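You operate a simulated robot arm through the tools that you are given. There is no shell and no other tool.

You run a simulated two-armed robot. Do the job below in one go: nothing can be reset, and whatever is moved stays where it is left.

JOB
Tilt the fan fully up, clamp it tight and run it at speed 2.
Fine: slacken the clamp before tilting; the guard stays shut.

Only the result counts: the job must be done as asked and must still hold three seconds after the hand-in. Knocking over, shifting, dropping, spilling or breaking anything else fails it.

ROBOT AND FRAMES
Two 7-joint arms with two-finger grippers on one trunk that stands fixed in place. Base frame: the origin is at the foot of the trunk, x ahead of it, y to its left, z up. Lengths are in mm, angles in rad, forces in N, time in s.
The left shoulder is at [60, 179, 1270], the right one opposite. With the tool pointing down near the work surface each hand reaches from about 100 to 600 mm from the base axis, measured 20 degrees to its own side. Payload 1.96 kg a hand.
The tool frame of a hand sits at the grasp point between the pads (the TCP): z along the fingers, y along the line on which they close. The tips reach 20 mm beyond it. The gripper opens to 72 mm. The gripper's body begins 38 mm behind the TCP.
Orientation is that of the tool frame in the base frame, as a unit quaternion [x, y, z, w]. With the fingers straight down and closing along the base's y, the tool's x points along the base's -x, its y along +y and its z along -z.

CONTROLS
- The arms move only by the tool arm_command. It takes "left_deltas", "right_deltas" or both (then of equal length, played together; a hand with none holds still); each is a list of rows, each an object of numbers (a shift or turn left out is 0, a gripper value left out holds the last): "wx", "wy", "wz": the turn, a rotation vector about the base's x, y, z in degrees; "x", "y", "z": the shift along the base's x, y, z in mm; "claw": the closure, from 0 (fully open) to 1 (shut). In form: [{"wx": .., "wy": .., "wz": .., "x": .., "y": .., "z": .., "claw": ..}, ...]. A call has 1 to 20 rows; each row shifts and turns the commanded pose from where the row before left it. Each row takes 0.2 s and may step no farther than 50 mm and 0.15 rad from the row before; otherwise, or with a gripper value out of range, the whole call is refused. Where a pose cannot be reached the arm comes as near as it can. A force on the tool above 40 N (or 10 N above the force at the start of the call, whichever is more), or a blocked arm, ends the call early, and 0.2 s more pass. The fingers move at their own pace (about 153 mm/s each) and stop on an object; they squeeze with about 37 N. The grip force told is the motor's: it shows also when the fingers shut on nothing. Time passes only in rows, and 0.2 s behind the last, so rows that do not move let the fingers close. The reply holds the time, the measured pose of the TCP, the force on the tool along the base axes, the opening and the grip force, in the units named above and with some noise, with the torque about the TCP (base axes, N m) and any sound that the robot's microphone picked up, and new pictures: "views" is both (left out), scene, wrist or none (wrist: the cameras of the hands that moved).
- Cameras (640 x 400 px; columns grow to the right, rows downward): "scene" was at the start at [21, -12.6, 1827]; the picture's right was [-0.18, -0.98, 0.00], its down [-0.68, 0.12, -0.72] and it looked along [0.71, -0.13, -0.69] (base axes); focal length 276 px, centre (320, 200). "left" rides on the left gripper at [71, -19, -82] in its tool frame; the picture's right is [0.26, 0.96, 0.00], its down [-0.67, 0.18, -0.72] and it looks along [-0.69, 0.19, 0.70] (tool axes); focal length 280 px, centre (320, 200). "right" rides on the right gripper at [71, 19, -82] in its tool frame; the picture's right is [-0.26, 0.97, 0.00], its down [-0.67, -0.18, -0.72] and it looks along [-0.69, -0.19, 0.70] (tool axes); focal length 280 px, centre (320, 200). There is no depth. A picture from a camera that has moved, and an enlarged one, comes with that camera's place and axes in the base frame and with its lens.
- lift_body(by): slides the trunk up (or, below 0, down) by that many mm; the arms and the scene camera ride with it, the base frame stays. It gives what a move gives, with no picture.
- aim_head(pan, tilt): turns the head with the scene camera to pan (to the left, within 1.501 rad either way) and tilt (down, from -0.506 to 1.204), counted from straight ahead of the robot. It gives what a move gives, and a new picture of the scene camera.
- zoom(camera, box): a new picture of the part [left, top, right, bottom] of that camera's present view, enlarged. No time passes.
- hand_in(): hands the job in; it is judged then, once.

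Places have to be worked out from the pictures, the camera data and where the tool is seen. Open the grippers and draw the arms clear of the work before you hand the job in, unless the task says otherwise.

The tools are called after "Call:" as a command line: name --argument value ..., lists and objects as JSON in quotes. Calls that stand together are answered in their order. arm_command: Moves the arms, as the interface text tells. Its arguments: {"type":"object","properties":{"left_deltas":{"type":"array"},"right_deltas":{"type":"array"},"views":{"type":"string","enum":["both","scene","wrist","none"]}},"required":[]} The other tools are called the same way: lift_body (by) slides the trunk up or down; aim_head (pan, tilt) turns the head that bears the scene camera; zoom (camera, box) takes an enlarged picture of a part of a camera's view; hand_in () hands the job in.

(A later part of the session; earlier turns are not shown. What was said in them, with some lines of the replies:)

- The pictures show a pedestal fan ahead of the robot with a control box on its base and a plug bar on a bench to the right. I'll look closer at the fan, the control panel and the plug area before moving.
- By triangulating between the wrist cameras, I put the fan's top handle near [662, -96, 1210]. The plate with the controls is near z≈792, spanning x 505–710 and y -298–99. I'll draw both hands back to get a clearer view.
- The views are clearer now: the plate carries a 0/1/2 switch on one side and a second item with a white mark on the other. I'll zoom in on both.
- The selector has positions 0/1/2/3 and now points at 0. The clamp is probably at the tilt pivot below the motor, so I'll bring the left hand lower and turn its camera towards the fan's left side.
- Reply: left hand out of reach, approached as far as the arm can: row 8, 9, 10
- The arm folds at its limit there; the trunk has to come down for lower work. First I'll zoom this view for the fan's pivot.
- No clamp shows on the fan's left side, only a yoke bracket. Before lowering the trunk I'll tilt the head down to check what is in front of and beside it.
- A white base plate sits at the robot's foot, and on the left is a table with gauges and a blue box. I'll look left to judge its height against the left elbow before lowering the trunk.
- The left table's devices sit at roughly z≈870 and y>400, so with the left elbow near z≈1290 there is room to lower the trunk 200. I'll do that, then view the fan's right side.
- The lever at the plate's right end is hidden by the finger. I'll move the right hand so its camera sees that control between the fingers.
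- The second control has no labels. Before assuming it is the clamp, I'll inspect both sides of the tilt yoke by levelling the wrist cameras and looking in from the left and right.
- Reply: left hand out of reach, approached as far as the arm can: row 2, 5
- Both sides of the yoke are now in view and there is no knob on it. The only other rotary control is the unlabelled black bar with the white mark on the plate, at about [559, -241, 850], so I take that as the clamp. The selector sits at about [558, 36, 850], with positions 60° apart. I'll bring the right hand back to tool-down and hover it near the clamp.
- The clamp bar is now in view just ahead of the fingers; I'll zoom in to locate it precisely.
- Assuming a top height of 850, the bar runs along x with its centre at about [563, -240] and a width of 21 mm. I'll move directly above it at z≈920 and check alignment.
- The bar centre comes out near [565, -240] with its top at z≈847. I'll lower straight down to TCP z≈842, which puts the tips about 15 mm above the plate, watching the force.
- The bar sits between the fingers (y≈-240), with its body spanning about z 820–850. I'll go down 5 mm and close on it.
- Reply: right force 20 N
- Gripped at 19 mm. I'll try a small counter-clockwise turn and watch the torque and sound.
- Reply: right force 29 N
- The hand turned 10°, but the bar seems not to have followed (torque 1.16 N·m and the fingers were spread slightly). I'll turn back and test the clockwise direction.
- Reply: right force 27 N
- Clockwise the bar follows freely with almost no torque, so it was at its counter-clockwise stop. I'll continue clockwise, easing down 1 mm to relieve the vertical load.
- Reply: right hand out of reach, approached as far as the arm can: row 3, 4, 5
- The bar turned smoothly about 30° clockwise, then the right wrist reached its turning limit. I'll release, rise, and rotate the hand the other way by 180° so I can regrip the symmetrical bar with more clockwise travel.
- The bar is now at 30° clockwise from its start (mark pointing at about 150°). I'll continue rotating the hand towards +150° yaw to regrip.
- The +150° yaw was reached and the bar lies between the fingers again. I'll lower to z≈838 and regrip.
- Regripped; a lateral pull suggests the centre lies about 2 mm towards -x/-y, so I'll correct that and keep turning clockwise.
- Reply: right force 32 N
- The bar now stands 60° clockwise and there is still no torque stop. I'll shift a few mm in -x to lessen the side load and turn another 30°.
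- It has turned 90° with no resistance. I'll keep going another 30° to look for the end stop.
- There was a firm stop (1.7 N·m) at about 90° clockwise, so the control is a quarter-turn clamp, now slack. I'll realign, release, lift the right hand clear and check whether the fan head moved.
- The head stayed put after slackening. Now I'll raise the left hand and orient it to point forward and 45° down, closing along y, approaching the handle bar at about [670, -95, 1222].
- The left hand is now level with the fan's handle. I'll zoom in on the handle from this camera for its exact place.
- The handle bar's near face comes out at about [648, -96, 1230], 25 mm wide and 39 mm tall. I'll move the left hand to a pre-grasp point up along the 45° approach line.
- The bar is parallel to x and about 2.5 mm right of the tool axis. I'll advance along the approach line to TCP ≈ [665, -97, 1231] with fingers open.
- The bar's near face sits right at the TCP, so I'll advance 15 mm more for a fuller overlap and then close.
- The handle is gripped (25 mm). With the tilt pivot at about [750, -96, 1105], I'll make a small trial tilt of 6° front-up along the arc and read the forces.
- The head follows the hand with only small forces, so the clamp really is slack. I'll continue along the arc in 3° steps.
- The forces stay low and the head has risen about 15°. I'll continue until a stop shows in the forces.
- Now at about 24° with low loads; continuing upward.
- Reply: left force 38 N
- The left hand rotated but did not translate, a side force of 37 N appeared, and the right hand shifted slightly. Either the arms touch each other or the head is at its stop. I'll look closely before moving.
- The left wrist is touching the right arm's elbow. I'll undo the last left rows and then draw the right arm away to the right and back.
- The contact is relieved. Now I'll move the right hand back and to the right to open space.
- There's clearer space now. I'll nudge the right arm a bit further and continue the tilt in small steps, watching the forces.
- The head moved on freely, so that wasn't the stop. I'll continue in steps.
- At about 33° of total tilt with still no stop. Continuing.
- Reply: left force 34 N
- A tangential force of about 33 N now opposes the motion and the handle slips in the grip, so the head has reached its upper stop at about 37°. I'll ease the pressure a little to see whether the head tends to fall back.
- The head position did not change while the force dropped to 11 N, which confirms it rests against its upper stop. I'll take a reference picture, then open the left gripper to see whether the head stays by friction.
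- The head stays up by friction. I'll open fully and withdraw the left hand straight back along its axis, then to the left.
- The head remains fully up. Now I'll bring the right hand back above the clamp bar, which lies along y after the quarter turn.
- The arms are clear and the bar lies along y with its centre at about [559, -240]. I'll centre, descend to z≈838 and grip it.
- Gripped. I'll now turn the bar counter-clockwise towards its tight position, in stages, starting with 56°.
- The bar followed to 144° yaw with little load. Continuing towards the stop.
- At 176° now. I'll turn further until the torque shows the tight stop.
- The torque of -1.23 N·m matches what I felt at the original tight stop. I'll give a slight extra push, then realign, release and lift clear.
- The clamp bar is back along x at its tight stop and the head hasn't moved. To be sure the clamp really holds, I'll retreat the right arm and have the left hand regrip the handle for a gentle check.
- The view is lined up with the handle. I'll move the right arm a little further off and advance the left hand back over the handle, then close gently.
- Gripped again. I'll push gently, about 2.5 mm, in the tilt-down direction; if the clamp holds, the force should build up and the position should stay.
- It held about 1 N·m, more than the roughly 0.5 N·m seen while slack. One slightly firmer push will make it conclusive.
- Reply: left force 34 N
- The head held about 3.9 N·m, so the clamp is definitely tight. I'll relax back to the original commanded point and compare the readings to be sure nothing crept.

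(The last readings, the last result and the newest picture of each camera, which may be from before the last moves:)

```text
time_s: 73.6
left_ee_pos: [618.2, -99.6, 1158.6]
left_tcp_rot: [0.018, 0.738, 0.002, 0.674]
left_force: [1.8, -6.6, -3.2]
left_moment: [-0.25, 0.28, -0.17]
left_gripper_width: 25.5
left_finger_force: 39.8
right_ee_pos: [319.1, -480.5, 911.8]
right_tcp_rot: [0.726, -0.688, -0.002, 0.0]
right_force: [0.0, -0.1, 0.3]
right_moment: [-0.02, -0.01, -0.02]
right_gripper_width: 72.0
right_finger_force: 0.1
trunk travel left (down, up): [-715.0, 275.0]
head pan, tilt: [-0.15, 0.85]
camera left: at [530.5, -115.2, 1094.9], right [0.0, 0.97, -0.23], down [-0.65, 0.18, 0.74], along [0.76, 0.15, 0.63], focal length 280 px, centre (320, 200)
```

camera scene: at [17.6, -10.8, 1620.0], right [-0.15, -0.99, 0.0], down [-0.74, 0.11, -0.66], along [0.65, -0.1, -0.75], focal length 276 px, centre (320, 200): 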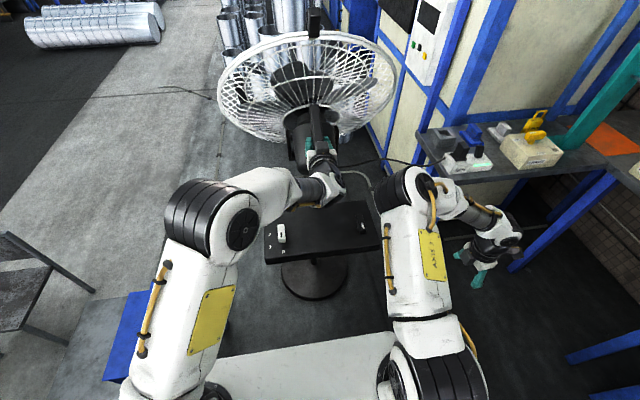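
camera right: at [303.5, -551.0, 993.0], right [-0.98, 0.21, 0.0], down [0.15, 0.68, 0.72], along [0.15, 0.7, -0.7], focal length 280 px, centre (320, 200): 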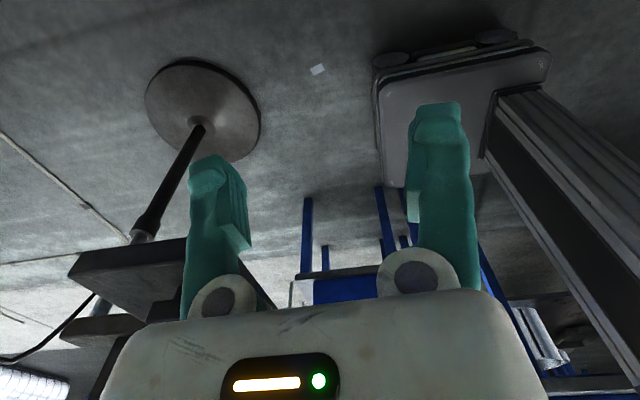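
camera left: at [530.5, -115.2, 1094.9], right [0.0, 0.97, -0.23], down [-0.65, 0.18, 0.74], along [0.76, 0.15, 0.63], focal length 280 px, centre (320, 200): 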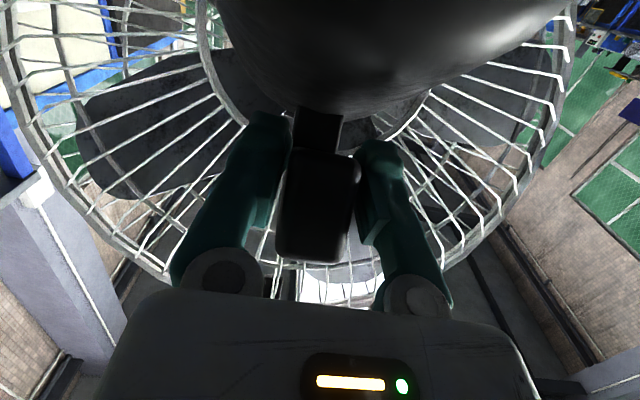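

Readings match those before the test, so the head is still fully up and clamped. I'll release, withdraw the left hand by the same path and turn it tool-down for the speed selector.

Call:
arm_command --left_deltas '[{"claw": 0}, {"claw": 0}, {"x": -20, "z": 2, "y": 0.5}, {"x": -30, "z": 3, "y": 0.7}, {"x": -30, "z": 3, "y": 0.7}, {"x": -30, "z": 3, "y": 0.7}, {"x": -15, "y": 35, "z": 10}, {"y": 40, "z": 15}, {"y": 40, "z": 15}, {"wy": 8}, {"wy": 8}, {"wy": 8}, {"wy": 8}, {"wy": 8}, {"wy": 8}, {"wy": 8}, {"wy": 8}, {"wy": 8}, {"wy": 8}, {"wy": 5}]' --views "both"

Call:
zoom --camera "scene" --box '[210, 10, 410, 200]'

```text
time_s: 77.8
left_ee_pos: [492.7, 21.1, 1208.9]
left_tcp_rot: [0.013, 1.0, -0.013, -0.005]
left_force: [0.7, -0.5, -0.5]
left_moment: [-0.01, -0.02, 0.01]
left_gripper_width: 72.1
left_finger_force: 0.1
right_ee_pos: [318.7, -479.3, 912.4]
right_tcp_rot: [0.725, -0.689, 0.0, 0.001]
right_force: [1.0, 1.0, -0.9]
right_moment: [-0.01, -0.02, -0.01]
right_gripper_width: 72.1
right_finger_force: 0.1
trunk travel left (down, up): [-715.0, 275.0]
head pan, tilt: [-0.15, 0.85]
camera scene: at [17.8, -9.4, 1620.0], right [-0.15, -0.99, 0.0], down [-0.74, 0.11, -0.66], along [0.65, -0.1, -0.75], focal length 276 px, centre (320, 200)
camera left: at [420.5, 3.4, 1291.5], right [-0.23, 0.97, -0.02], down [0.69, 0.18, 0.71], along [0.69, 0.15, -0.71], focal length 280 px, centre (320, 200)
```

scene: 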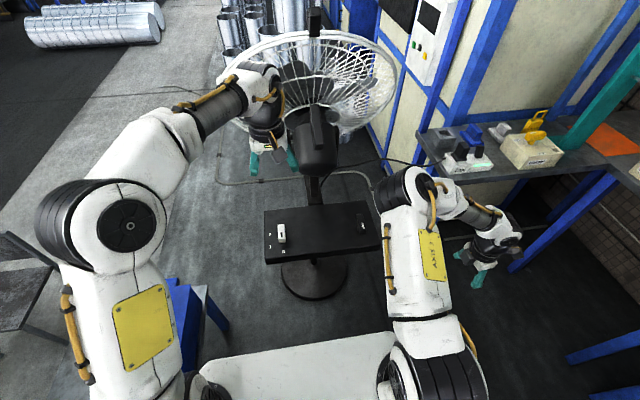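
left: 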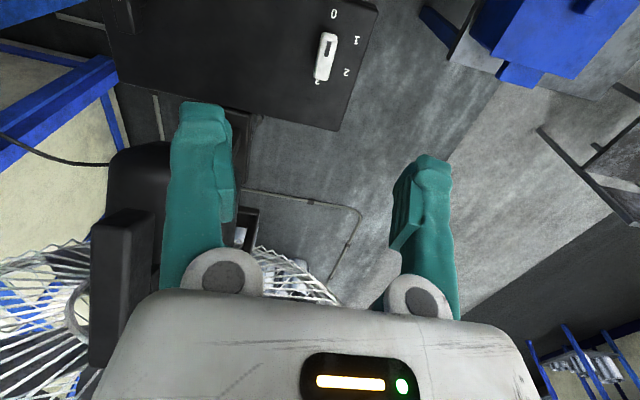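

```text
2.11 times, centred on (310, 105) of scene
camera zoom: at [17.8, -9.4, 1620.0], right [-0.15, -0.99, 0.0], down [-0.74, 0.11, -0.66], along [0.65, -0.1, -0.75], focal length 581 px, centre (341, 400)
```

zoom: 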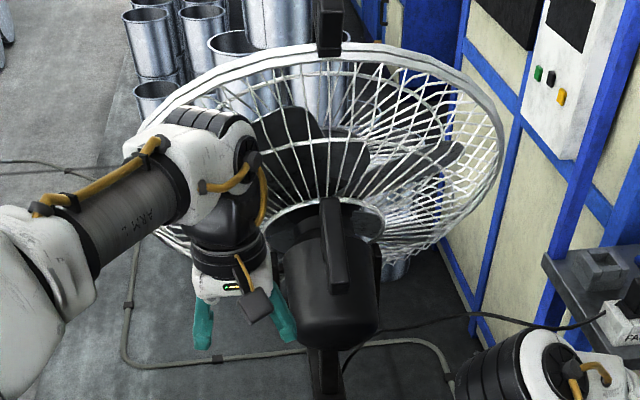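

The left hand is tool-down and clear. I'll rotate it +180° here at a safe height so it can later turn the selector 120° clockwise within its wrist range.

Call:
arm_command --left_deltas '[{"wz": 8, "y": 5}, {"wz": 8, "y": 5}, {"wz": 8, "y": 5}, {"wz": 8, "y": 5}, {"wz": 8, "y": 5}, {"wz": 8}, {"wz": 8}, {"wz": 8}, {"wz": 8}, {"wz": 8}, {"wz": 8}, {"wz": 8}, {"wz": 8}, {"wz": 8}, {"wz": 8}, {"wz": 8}, {"wz": 8}, {"wz": 8}, {"wz": 8}, {"wz": 8}]' --views "both"

```text
time_s: 82.0
left_ee_pos: [491.5, 44.6, 1208.7]
left_tcp_rot: [0.982, -0.187, 0.004, -0.011]
left_force: [0.2, -0.3, -0.2]
left_moment: [0.0, 0.0, 0.0]
left_gripper_width: 72.1
left_finger_force: 0.1
right_ee_pos: [318.8, -479.2, 911.5]
right_tcp_rot: [0.726, -0.688, -0.001, 0.0]
right_force: [0.6, 0.2, -0.4]
right_moment: [-0.01, 0.03, 0.02]
right_gripper_width: 72.3
right_finger_force: 0.0
trunk travel left (down, up): [-715.0, 275.0]
head pan, tilt: [-0.15, 0.85]
camera scene: at [17.2, -9.6, 1620.0], right [-0.15, -0.99, 0.0], down [-0.74, 0.11, -0.66], along [0.65, -0.1, -0.75], focal length 276 px, centre (320, 200)
camera left: at [562.7, 33.5, 1291.5], right [-0.11, -0.99, -0.02], down [-0.7, 0.06, 0.71], along [-0.7, 0.09, -0.71], focal length 280 px, centre (320, 200)
```

scene: 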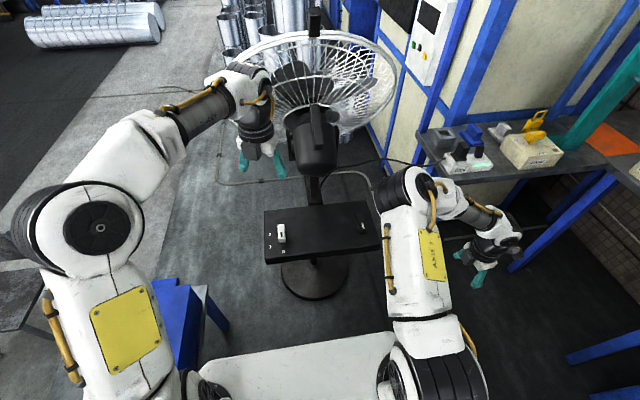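
left: 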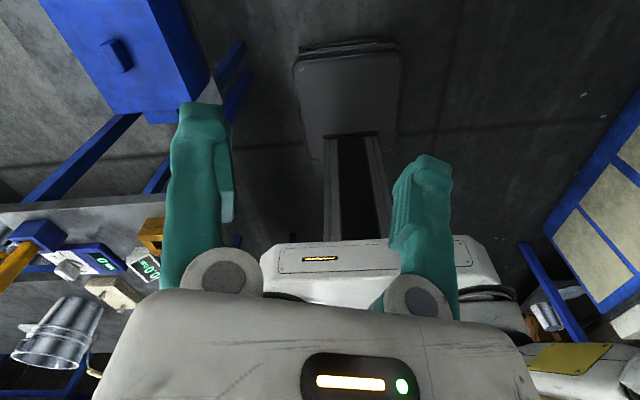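

Yaw is 158°; I'll finish the turn to 180°, correct the small tilt, and descend behind the selector to z≈950.

Call:
arm_command --left_deltas '[{"wz": 7.2, "wx": -0.6, "wy": 0.35, "z": -37}, {"wz": 7.2, "wx": -0.55, "wy": 0.35, "z": -37}, {"wz": 7.2, "z": -37}, {"z": -37}, {"z": -37}, {"z": -37}, {"z": -37}, {}]' --views "both"

```text
time_s: 83.8
left_ee_pos: [491.5, 43.6, 948.5]
left_tcp_rot: [1.0, -0.001, 0.0, 0.0]
left_force: [-0.4, -0.4, -0.2]
left_moment: [-0.01, -0.03, 0.01]
left_gripper_width: 71.8
left_finger_force: 0.1
right_ee_pos: [317.7, -479.9, 912.8]
right_tcp_rot: [0.725, -0.689, 0.0, 0.0]
right_force: [-0.7, -0.2, 0.1]
right_moment: [-0.02, 0.01, -0.05]
right_gripper_width: 72.0
right_finger_force: 0.0
trunk travel left (down, up): [-715.0, 275.0]
head pan, tilt: [-0.15, 0.85]
camera scene: at [16.5, -9.7, 1620.0], right [-0.15, -0.99, 0.0], down [-0.74, 0.11, -0.66], along [0.65, -0.1, -0.75], focal length 276 px, centre (320, 200)
camera left: at [562.2, 62.4, 1031.2], right [0.26, -0.97, 0.0], down [-0.67, -0.18, 0.72], along [-0.69, -0.19, -0.7], focal length 280 px, centre (320, 200)
```

scene: 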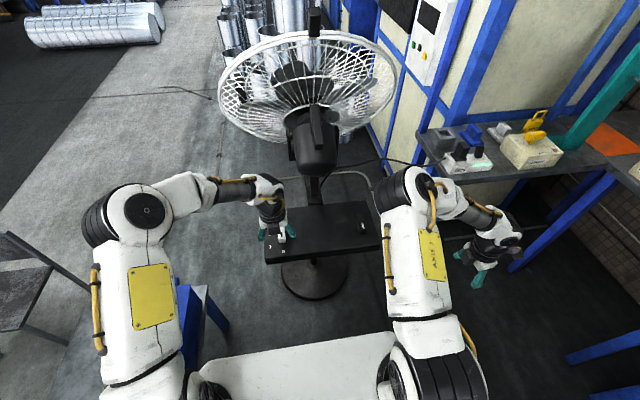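
left: 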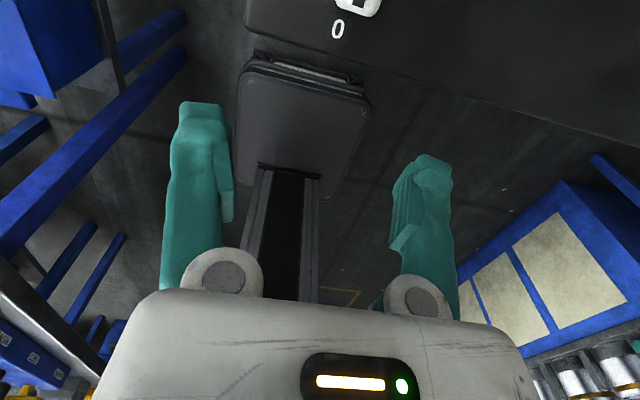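

Yaw is now exactly 180°. I'll move forward over the selector at about [557, 36].

Call:
arm_command --left_deltas '[{"x": 22, "y": -2.5}, {"x": 22, "y": -2.5}, {"x": 20, "y": -2.5}, {"z": -25}, {}]' --views "both"

Call:
zoom --camera "left" --box '[200, 0, 460, 200]'

```text
time_s: 85.0
left_ee_pos: [557.2, 38.0, 923.0]
left_tcp_rot: [1.0, -0.001, 0.0, -0.001]
left_force: [0.7, 0.3, -0.1]
left_moment: [-0.01, 0.0, 0.01]
left_gripper_width: 71.8
left_finger_force: 0.1
right_ee_pos: [319.0, -479.8, 912.8]
right_tcp_rot: [0.725, -0.689, 0.0, -0.001]
right_force: [-0.1, -0.1, -0.7]
right_moment: [0.03, 0.01, 0.01]
right_gripper_width: 71.9
right_finger_force: 0.1
trunk travel left (down, up): [-715.0, 275.0]
head pan, tilt: [-0.15, 0.85]
camera scene: at [16.7, -9.7, 1620.0], right [-0.15, -0.99, 0.0], down [-0.74, 0.11, -0.66], along [0.65, -0.1, -0.75], focal length 276 px, centre (320, 200)
camera left: at [626.8, 54.7, 1004.7], right [0.26, -0.97, 0.0], down [-0.67, -0.18, 0.72], along [-0.69, -0.19, -0.7], focal length 280 px, centre (320, 200)
```

scene: 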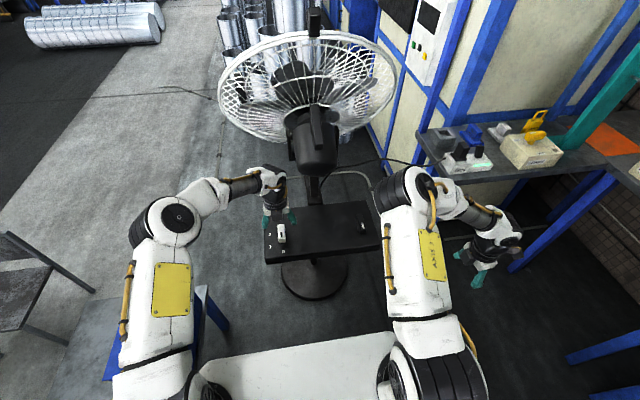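
left: 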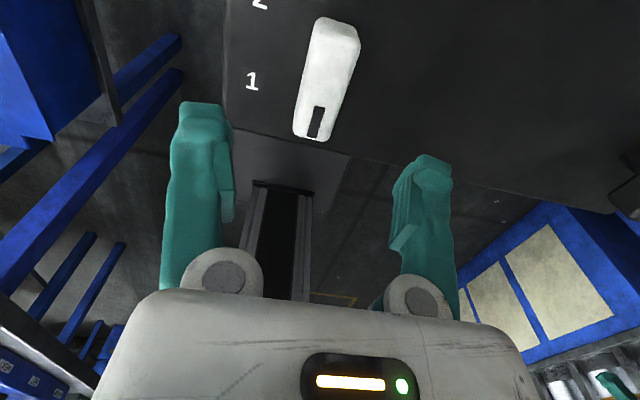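

```text
2.00 times, centred on (330, 100) of left
camera zoom: at [626.8, 54.7, 1004.7], right [0.26, -0.97, 0.0], down [-0.67, -0.18, 0.72], along [-0.69, -0.19, -0.7], focal length 561 px, centre (300, 400)
```

zoom: 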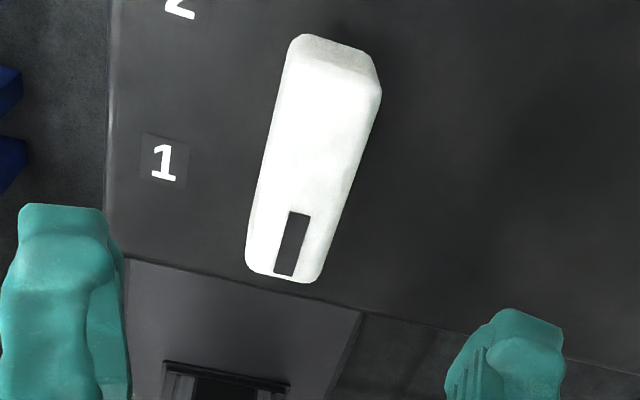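

The selector bar is centred near [560, 34] with its mark at 0. I'll centre over it, lower to z≈838 and grip.

Call:
arm_command --left_deltas '[{"x": 2, "y": -4, "z": -20}, {"z": -22}, {"z": -22}, {"z": -21}, {}, {"claw": 1}, {"claw": 1}, {"claw": 1}]' --views "both"

```text
time_s: 86.8
left_ee_pos: [558.9, 36.4, 837.6]
left_tcp_rot: [1.0, 0.0, -0.001, 0.0]
left_force: [-5.1, 17.2, -9.6]
left_moment: [0.32, -0.33, -0.23]
left_gripper_width: 18.7
left_finger_force: 39.9
right_ee_pos: [318.5, -476.9, 913.7]
right_tcp_rot: [0.726, -0.688, 0.0, 0.001]
right_force: [0.0, 0.0, -0.6]
right_moment: [-0.02, 0.02, -0.02]
right_gripper_width: 72.0
right_finger_force: 0.0
trunk travel left (down, up): [-715.0, 275.0]
head pan, tilt: [-0.15, 0.85]
camera scene: at [17.5, -5.5, 1619.9], right [-0.15, -0.99, 0.0], down [-0.74, 0.11, -0.66], along [0.65, -0.1, -0.75], focal length 276 px, centre (320, 200)
camera left: at [629.7, 54.0, 919.1], right [0.26, -0.96, 0.0], down [-0.67, -0.18, 0.72], along [-0.69, -0.19, -0.7], focal length 280 px, centre (320, 200)
```

scene: 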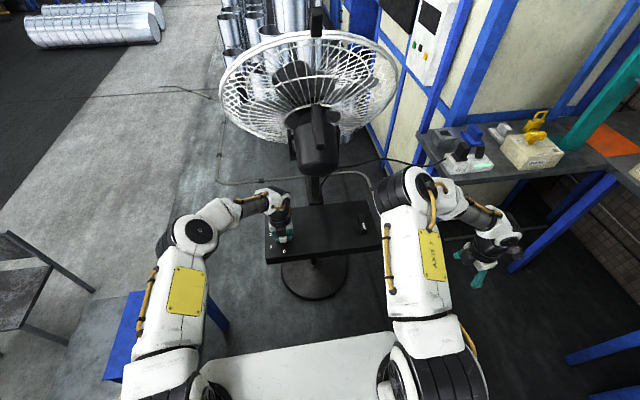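
left: 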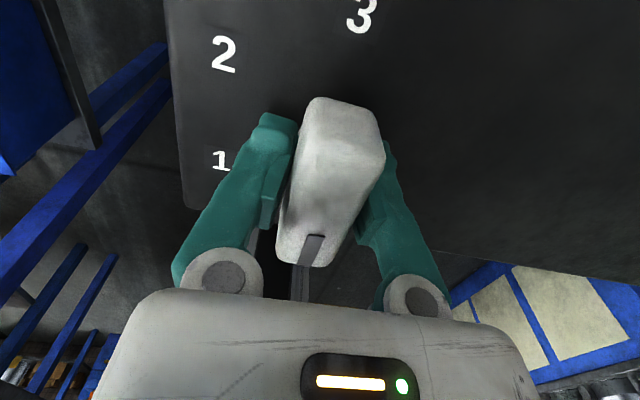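

Gripped; a 17 N side pull shows the centre lies about 2 mm further +y. I'll correct and turn clockwise towards position 1 first.

Call:
arm_command --left_deltas '[{"y": 2.5}, {"wz": -8}, {"wz": -8}, {"wz": -8}, {"wz": -8}, {}]' --views "both"

```text
time_s: 88.2
left_ee_pos: [558.1, 37.7, 838.0]
left_tcp_rot: [0.961, -0.277, -0.001, 0.001]
left_force: [-4.2, 8.6, -25.7]
left_moment: [0.06, 0.06, 0.0]
left_gripper_width: 19.1
left_finger_force: 40.1
right_ee_pos: [321.4, -477.9, 911.4]
right_tcp_rot: [0.726, -0.688, -0.001, 0.002]
right_force: [0.5, 0.6, -0.1]
right_moment: [0.01, -0.01, -0.02]
right_gripper_width: 71.8
right_finger_force: 0.0
trunk travel left (down, up): [-715.0, 275.0]
head pan, tilt: [-0.15, 0.85]
camera scene: at [20.1, -7.7, 1619.9], right [-0.15, -0.99, 0.0], down [-0.74, 0.11, -0.66], along [0.65, -0.1, -0.75], focal length 276 px, centre (320, 200)
camera left: at [629.3, 13.9, 919.0], right [-0.29, -0.96, 0.0], down [-0.67, 0.2, 0.72], along [-0.69, 0.21, -0.7], focal length 280 px, centre (320, 200)
```

scene: 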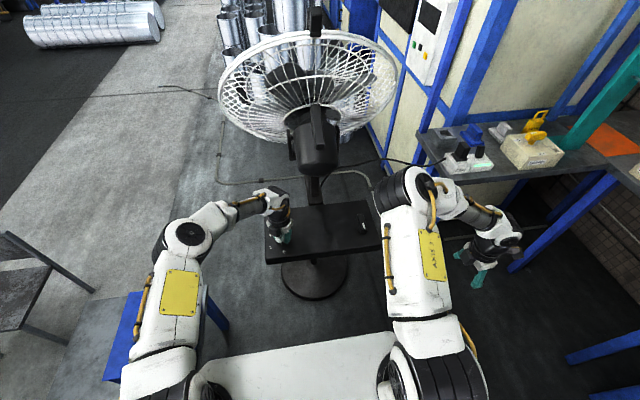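
left: 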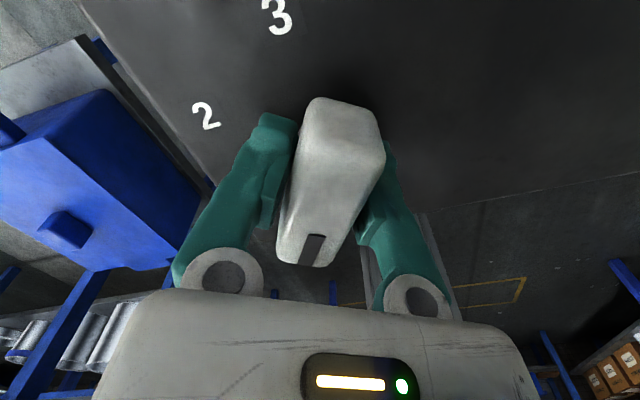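

The selector follows freely. I'll continue through position 1 towards position 2, still clockwise.

Call:
arm_command --left_deltas '[{"wz": -8}, {"wz": -8}, {"wz": -8}, {"wz": -4}, {}, {"wz": -8}, {"wz": -8}, {"wz": -8}, {}]' --views "both"

```text
time_s: 90.2
left_ee_pos: [559.6, 36.8, 836.4]
left_tcp_rot: [0.743, -0.669, 0.0, 0.001]
left_force: [12.4, 8.5, -18.7]
left_moment: [0.46, -0.1, 0.04]
left_gripper_width: 19.0
left_finger_force: 39.9
right_ee_pos: [321.8, -478.7, 911.7]
right_tcp_rot: [0.725, -0.689, -0.002, 0.001]
right_force: [-0.6, -0.1, 0.7]
right_moment: [0.02, -0.01, 0.02]
right_gripper_width: 71.9
right_finger_force: 0.0
trunk travel left (down, up): [-715.0, 275.0]
head pan, tilt: [-0.15, 0.85]
camera scene: at [22.6, -7.9, 1620.0], right [-0.15, -0.99, 0.0], down [-0.75, 0.11, -0.66], along [0.65, -0.1, -0.75], focal length 276 px, centre (320, 200)
camera left: at [586.3, -33.1, 919.3], right [-0.93, -0.36, 0.0], down [-0.25, 0.65, 0.72], along [-0.26, 0.67, -0.7], focal length 280 px, centre (320, 200)
```

scene: 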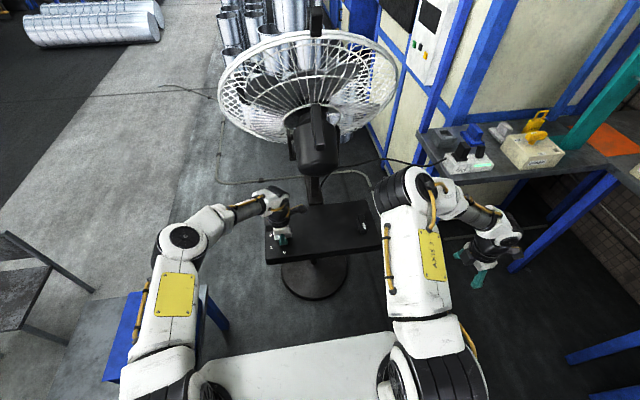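
left: 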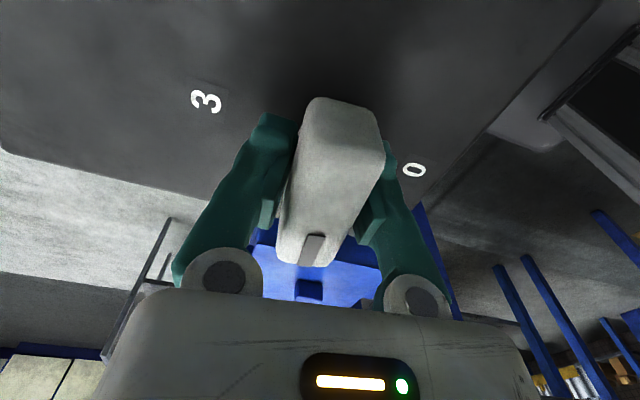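

Yaw is 96°, between positions 1 and 2. I'll turn the remaining 36° to position 2.

Call:
arm_command --left_deltas '[{"wz": -8, "x": 1.5, "y": 1}, {"wz": -8}, {"wz": -8}, {"wz": -8}, {"wz": -4}, {}]' --views "both"

Call:
zoom --camera "scene" --box '[210, 10, 410, 200]'

```text
time_s: 91.6
left_ee_pos: [560.3, 37.2, 836.5]
left_tcp_rot: [-0.499, 0.867, 0.0, -0.001]
left_force: [14.1, -2.5, -17.1]
left_moment: [-0.02, -0.04, 0.0]
left_gripper_width: 19.0
left_finger_force: 40.2
right_ee_pos: [321.9, -479.5, 910.2]
right_tcp_rot: [0.725, -0.689, -0.002, 0.0]
right_force: [0.5, 0.5, 0.0]
right_moment: [0.01, -0.01, 0.02]
right_gripper_width: 72.3
right_finger_force: 0.1
trunk travel left (down, up): [-715.0, 275.0]
head pan, tilt: [-0.15, 0.85]
camera scene: at [22.6, -10.0, 1619.9], right [-0.15, -0.99, 0.0], down [-0.75, 0.11, -0.66], along [0.65, -0.1, -0.75], focal length 276 px, centre (320, 200)
camera left: at [542.1, -36.2, 919.4], right [-0.97, 0.26, 0.0], down [0.18, 0.68, 0.71], along [0.18, 0.69, -0.7], focal length 280 px, centre (320, 200)
```

scene: 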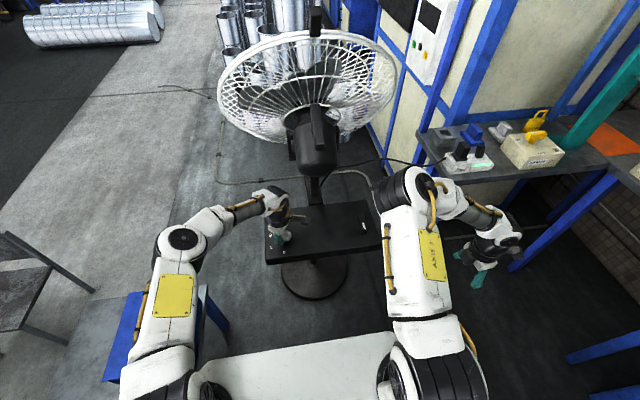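
left: 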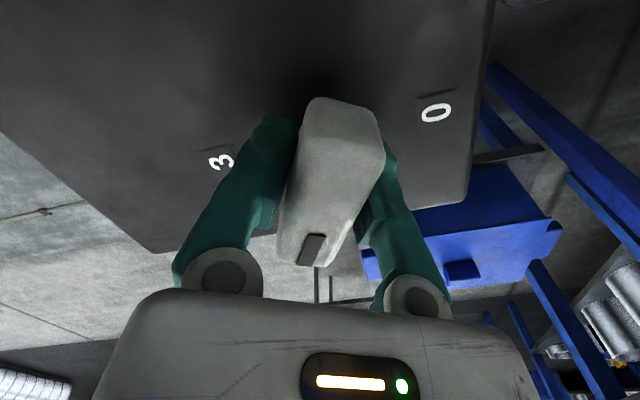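

```text
2.11 times, centred on (310, 105) of scene
camera zoom: at [22.6, -10.0, 1619.9], right [-0.15, -0.99, 0.0], down [-0.75, 0.11, -0.66], along [0.65, -0.1, -0.75], focal length 581 px, centre (341, 400)
```

zoom: 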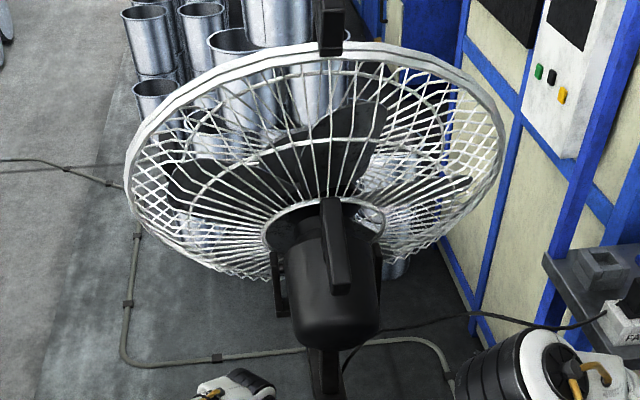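

Yaw is 60°, exactly position 2, and the blades have moved, so the fan is running. I'll relieve the side load, release and lift off.

Call:
arm_command --left_deltas '[{"x": 1.6, "y": -0.9}, {}, {"claw": 0}, {"claw": 0}, {"z": 25}, {"z": 25}, {"z": 20}]' --views "both"

Call:
zoom --camera "left" --box '[180, 0, 500, 200]'

Call:
zoom --camera "scene" --box '[210, 10, 410, 200]'

```text
time_s: 93.2
left_ee_pos: [560.3, 36.5, 909.0]
left_tcp_rot: [-0.5, 0.866, 0.001, 0.001]
left_force: [-0.2, -0.2, 1.0]
left_moment: [0.04, 0.02, 0.01]
left_gripper_width: 72.2
left_finger_force: 0.0
right_ee_pos: [317.7, -479.7, 911.6]
right_tcp_rot: [0.726, -0.687, 0.0, 0.0]
right_force: [0.1, 0.3, -0.2]
right_moment: [0.02, 0.01, 0.03]
right_gripper_width: 71.9
right_finger_force: 0.1
trunk travel left (down, up): [-715.0, 275.0]
head pan, tilt: [-0.15, 0.85]
camera scene: at [16.7, -9.7, 1620.0], right [-0.15, -0.99, 0.0], down [-0.74, 0.11, -0.66], along [0.65, -0.1, -0.75], focal length 276 px, centre (320, 200)
camera left: at [541.3, -36.1, 991.8], right [-0.97, 0.26, 0.0], down [0.18, 0.68, 0.72], along [0.18, 0.69, -0.7], focal length 280 px, centre (320, 200)
```

scene: 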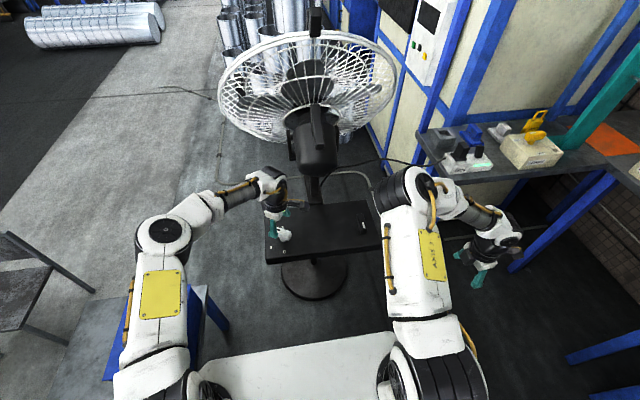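
left: 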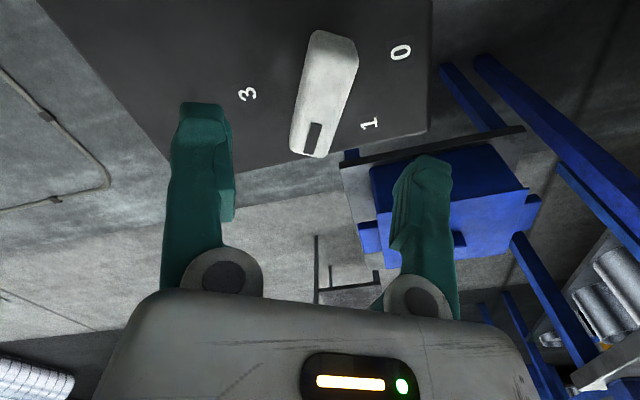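

```text
2.00 times, centred on (340, 100) of left
camera zoom: at [541.3, -36.1, 991.8], right [-0.97, 0.26, 0.0], down [0.18, 0.68, 0.72], along [0.18, 0.69, -0.7], focal length 561 px, centre (280, 400)
```

zoom: 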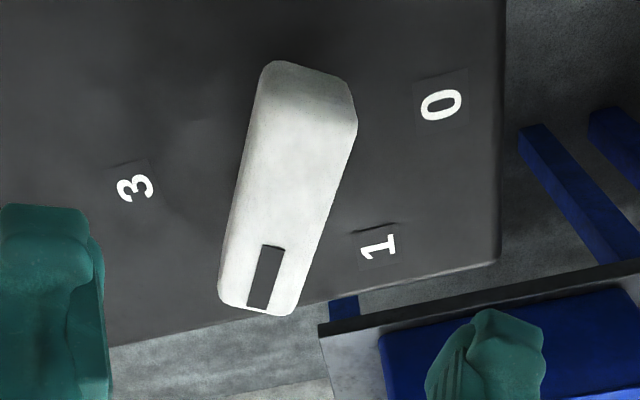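

```text
2.11 times, centred on (310, 105) of scene
camera zoom: at [16.7, -9.7, 1620.0], right [-0.15, -0.99, 0.0], down [-0.74, 0.11, -0.66], along [0.65, -0.1, -0.75], focal length 581 px, centre (341, 400)
```

zoom: 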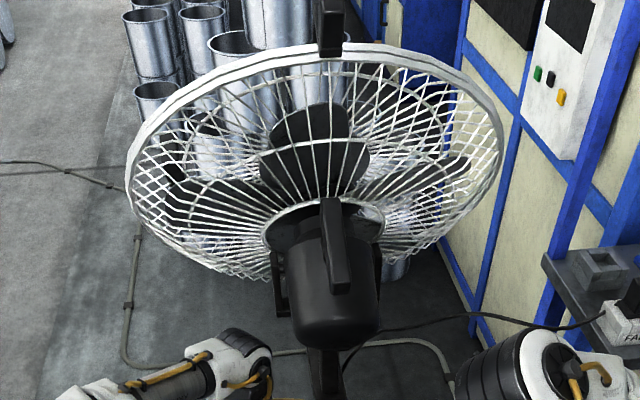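

The selector reads about 61°, i.e. position 2 (the label is beneath the pointer end), and the blades are turning. I'll draw the left hand back and up, clear of the work.

Call:
arm_command --left_deltas '[{"x": -30, "z": 10}, {"x": -30, "z": 10}, {"x": -30, "y": 20, "z": 20}, {"x": -30, "y": 20, "z": 20}, {"x": -20, "y": 20, "z": 30}, {"y": 20, "z": 30}, {"y": 20, "z": 30}, {}]' --views "both"

Call:
zoom --camera "scene" --box '[210, 10, 410, 200]'

Call:
zoom --camera "scene" --box '[250, 190, 390, 280]'

```text
time_s: 95.0
left_ee_pos: [420.1, 134.1, 1058.6]
left_tcp_rot: [-0.5, 0.866, 0.0, 0.001]
left_force: [-0.6, 0.0, 0.6]
left_moment: [-0.02, -0.01, -0.01]
left_gripper_width: 72.0
left_finger_force: 0.1
right_ee_pos: [319.1, -478.3, 911.1]
right_tcp_rot: [0.725, -0.689, -0.001, 0.0]
right_force: [0.3, -0.5, 0.3]
right_moment: [0.0, 0.03, -0.03]
right_gripper_width: 72.1
right_finger_force: 0.0
trunk travel left (down, up): [-715.0, 275.0]
head pan, tilt: [-0.15, 0.85]
camera scene: at [17.7, -10.0, 1620.0], right [-0.15, -0.99, 0.0], down [-0.74, 0.11, -0.66], along [0.65, -0.1, -0.75], focal length 276 px, centre (320, 200)
camera left: at [401.9, 60.9, 1139.4], right [-0.97, 0.26, 0.0], down [0.18, 0.67, 0.72], along [0.18, 0.69, -0.7], focal length 280 px, centre (320, 200)
```

scene: 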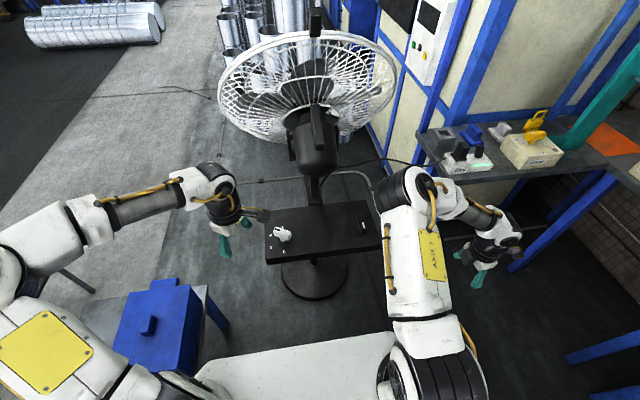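
left: 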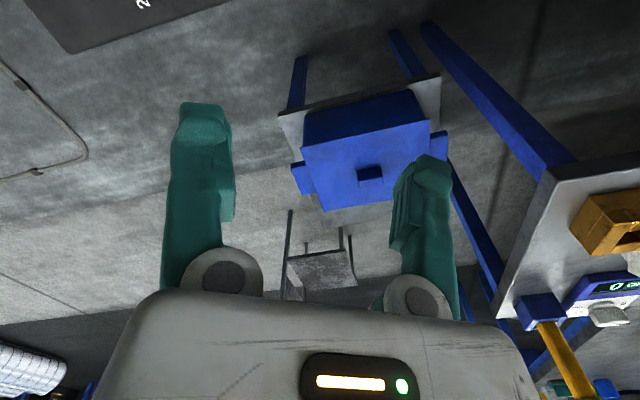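

```text
2.11 times, centred on (310, 105) of scene
camera zoom: at [17.7, -10.0, 1620.0], right [-0.15, -0.99, 0.0], down [-0.74, 0.11, -0.66], along [0.65, -0.1, -0.75], focal length 581 px, centre (341, 400)
```

zoom: 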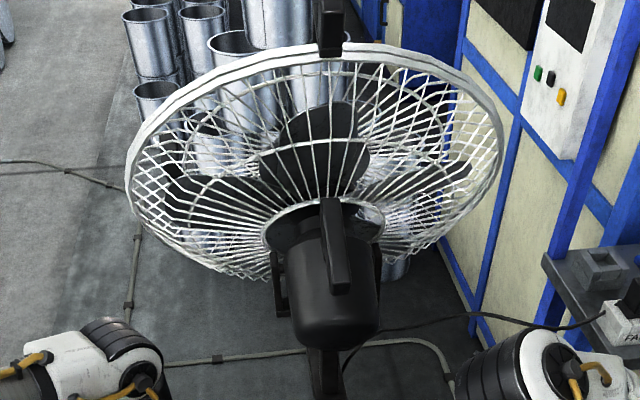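

```text
4.44 times, centred on (320, 235) of scene
camera zoom: at [17.7, -10.0, 1620.0], right [-0.15, -0.99, 0.0], down [-0.74, 0.11, -0.66], along [0.65, -0.1, -0.75], focal length 1227 px, centre (320, 44)
```

zoom: 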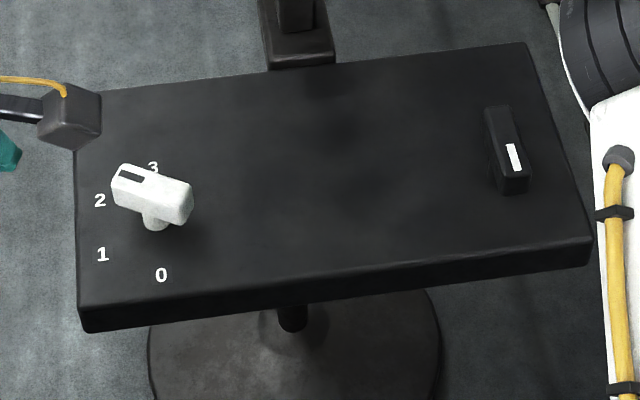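

The selector's pointer works out at about 56–62° (position 2) and the clamp bar is along x (tight). I'll wait a moment and compare blade positions to make sure it is really spinning.

Call:
arm_command --left_deltas '[{"y": 10}]' --views "scene"

Call:
zoom --camera "scene" --box '[210, 10, 410, 135]'

Call:
arm_command --left_deltas '[{"y": 5}, {}]' --views "scene"

Call:
zoom --camera "scene" --box '[210, 10, 410, 135]'

```text
time_s: 95.4
left_ee_pos: [420.6, 144.4, 1058.0]
left_tcp_rot: [-0.499, 0.866, 0.0, 0.001]
left_force: [-0.5, 0.5, 0.1]
left_moment: [0.01, 0.0, 0.03]
left_gripper_width: 72.3
left_finger_force: 0.0
right_ee_pos: [318.2, -478.8, 912.9]
right_tcp_rot: [0.725, -0.689, 0.001, 0.0]
right_force: [0.4, 0.4, 0.2]
right_moment: [-0.04, -0.01, -0.01]
right_gripper_width: 71.9
right_finger_force: 0.0
trunk travel left (down, up): [-715.0, 275.0]
head pan, tilt: [-0.15, 0.85]
camera scene: at [16.8, -8.8, 1620.0], right [-0.15, -0.99, 0.0], down [-0.74, 0.11, -0.66], along [0.65, -0.1, -0.75], focal length 276 px, centre (320, 200)
```

scene: 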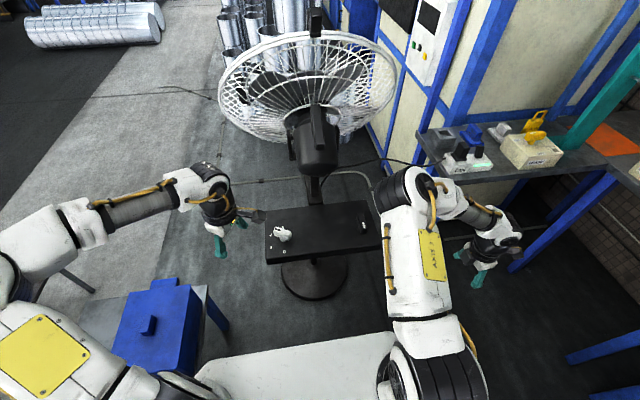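

```text
3.20 times, centred on (310, 72) of scene
camera zoom: at [16.8, -8.8, 1620.0], right [-0.15, -0.99, 0.0], down [-0.74, 0.11, -0.66], along [0.65, -0.1, -0.75], focal length 884 px, centre (352, 608)
```

zoom: 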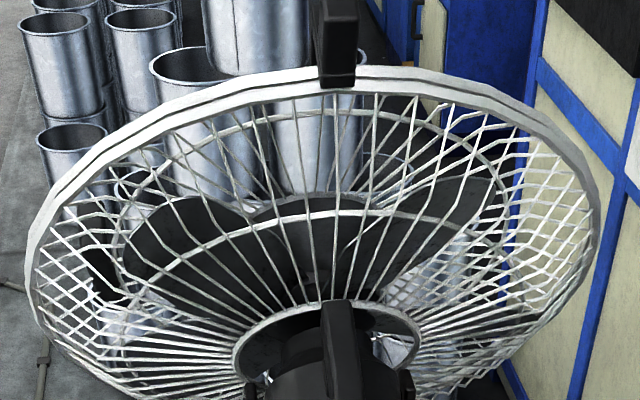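

```text
time_s: 96.0
left_ee_pos: [420.2, 150.1, 1059.0]
left_tcp_rot: [-0.499, 0.866, -0.001, 0.001]
left_force: [0.5, 0.0, 0.2]
left_moment: [0.0, -0.01, 0.0]
left_gripper_width: 71.8
left_finger_force: 0.1
right_ee_pos: [318.9, -479.3, 911.4]
right_tcp_rot: [0.726, -0.688, -0.001, -0.001]
right_force: [-0.5, -0.1, -0.1]
right_moment: [0.02, -0.01, 0.0]
right_gripper_width: 71.6
right_finger_force: 0.0
trunk travel left (down, up): [-715.0, 275.0]
head pan, tilt: [-0.15, 0.85]
camera scene: at [17.2, -9.8, 1620.0], right [-0.15, -0.99, 0.0], down [-0.74, 0.11, -0.66], along [0.65, -0.1, -0.75], focal length 276 px, centre (320, 200)
```

scene: 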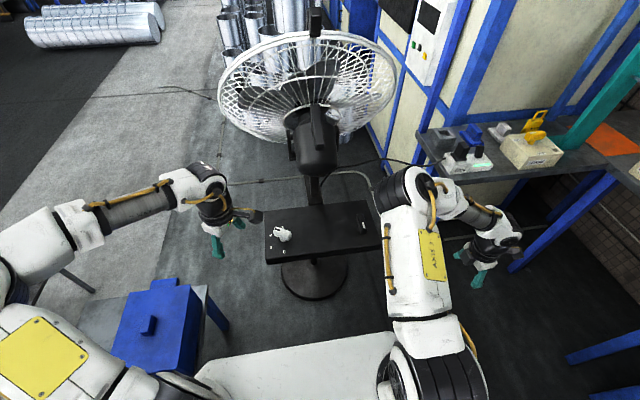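

```text
3.20 times, centred on (310, 72) of scene
camera zoom: at [17.2, -9.8, 1620.0], right [-0.15, -0.99, 0.0], down [-0.74, 0.11, -0.66], along [0.65, -0.1, -0.75], focal length 884 px, centre (352, 608)
```

zoom: 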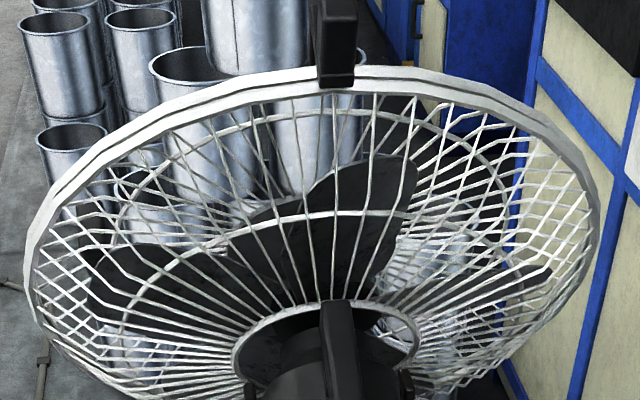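

The blades are in a different position each time, so the fan is spinning. The selector is at 2, the head is fully up with the clamp tight, the guard is shut, and both grippers are open and clear. I'll hand in the job.

Call:
hand_in

```text
The job is handed in.
```

The fan is tilted fully up, clamped tight and running at speed 2, and I've handed the job in. I haven't seen a verdict on it.

- **Clamp:** I took the unlabelled black bar at the right of the control plate as the clamp, because nothing on the fan's tilt bracket looked like one. I slackened it with a quarter turn before tilting and turned it back to its original stop afterwards. A firm push on the fan's handle towards tilting down (about 4 N·m) did not move the head.
- **Tilt:** the head went up about 37° to its upper stop and has stayed there.
- **Speed:** the selector points at 2, and the blades were in a different place in each later picture.
- **Everything else:** the guard stayed shut and I saw nothing else disturbed. During the tilt my two arms touched briefly, but they moved apart without affecting the fan.

Both grippers are open and clear of the fan.
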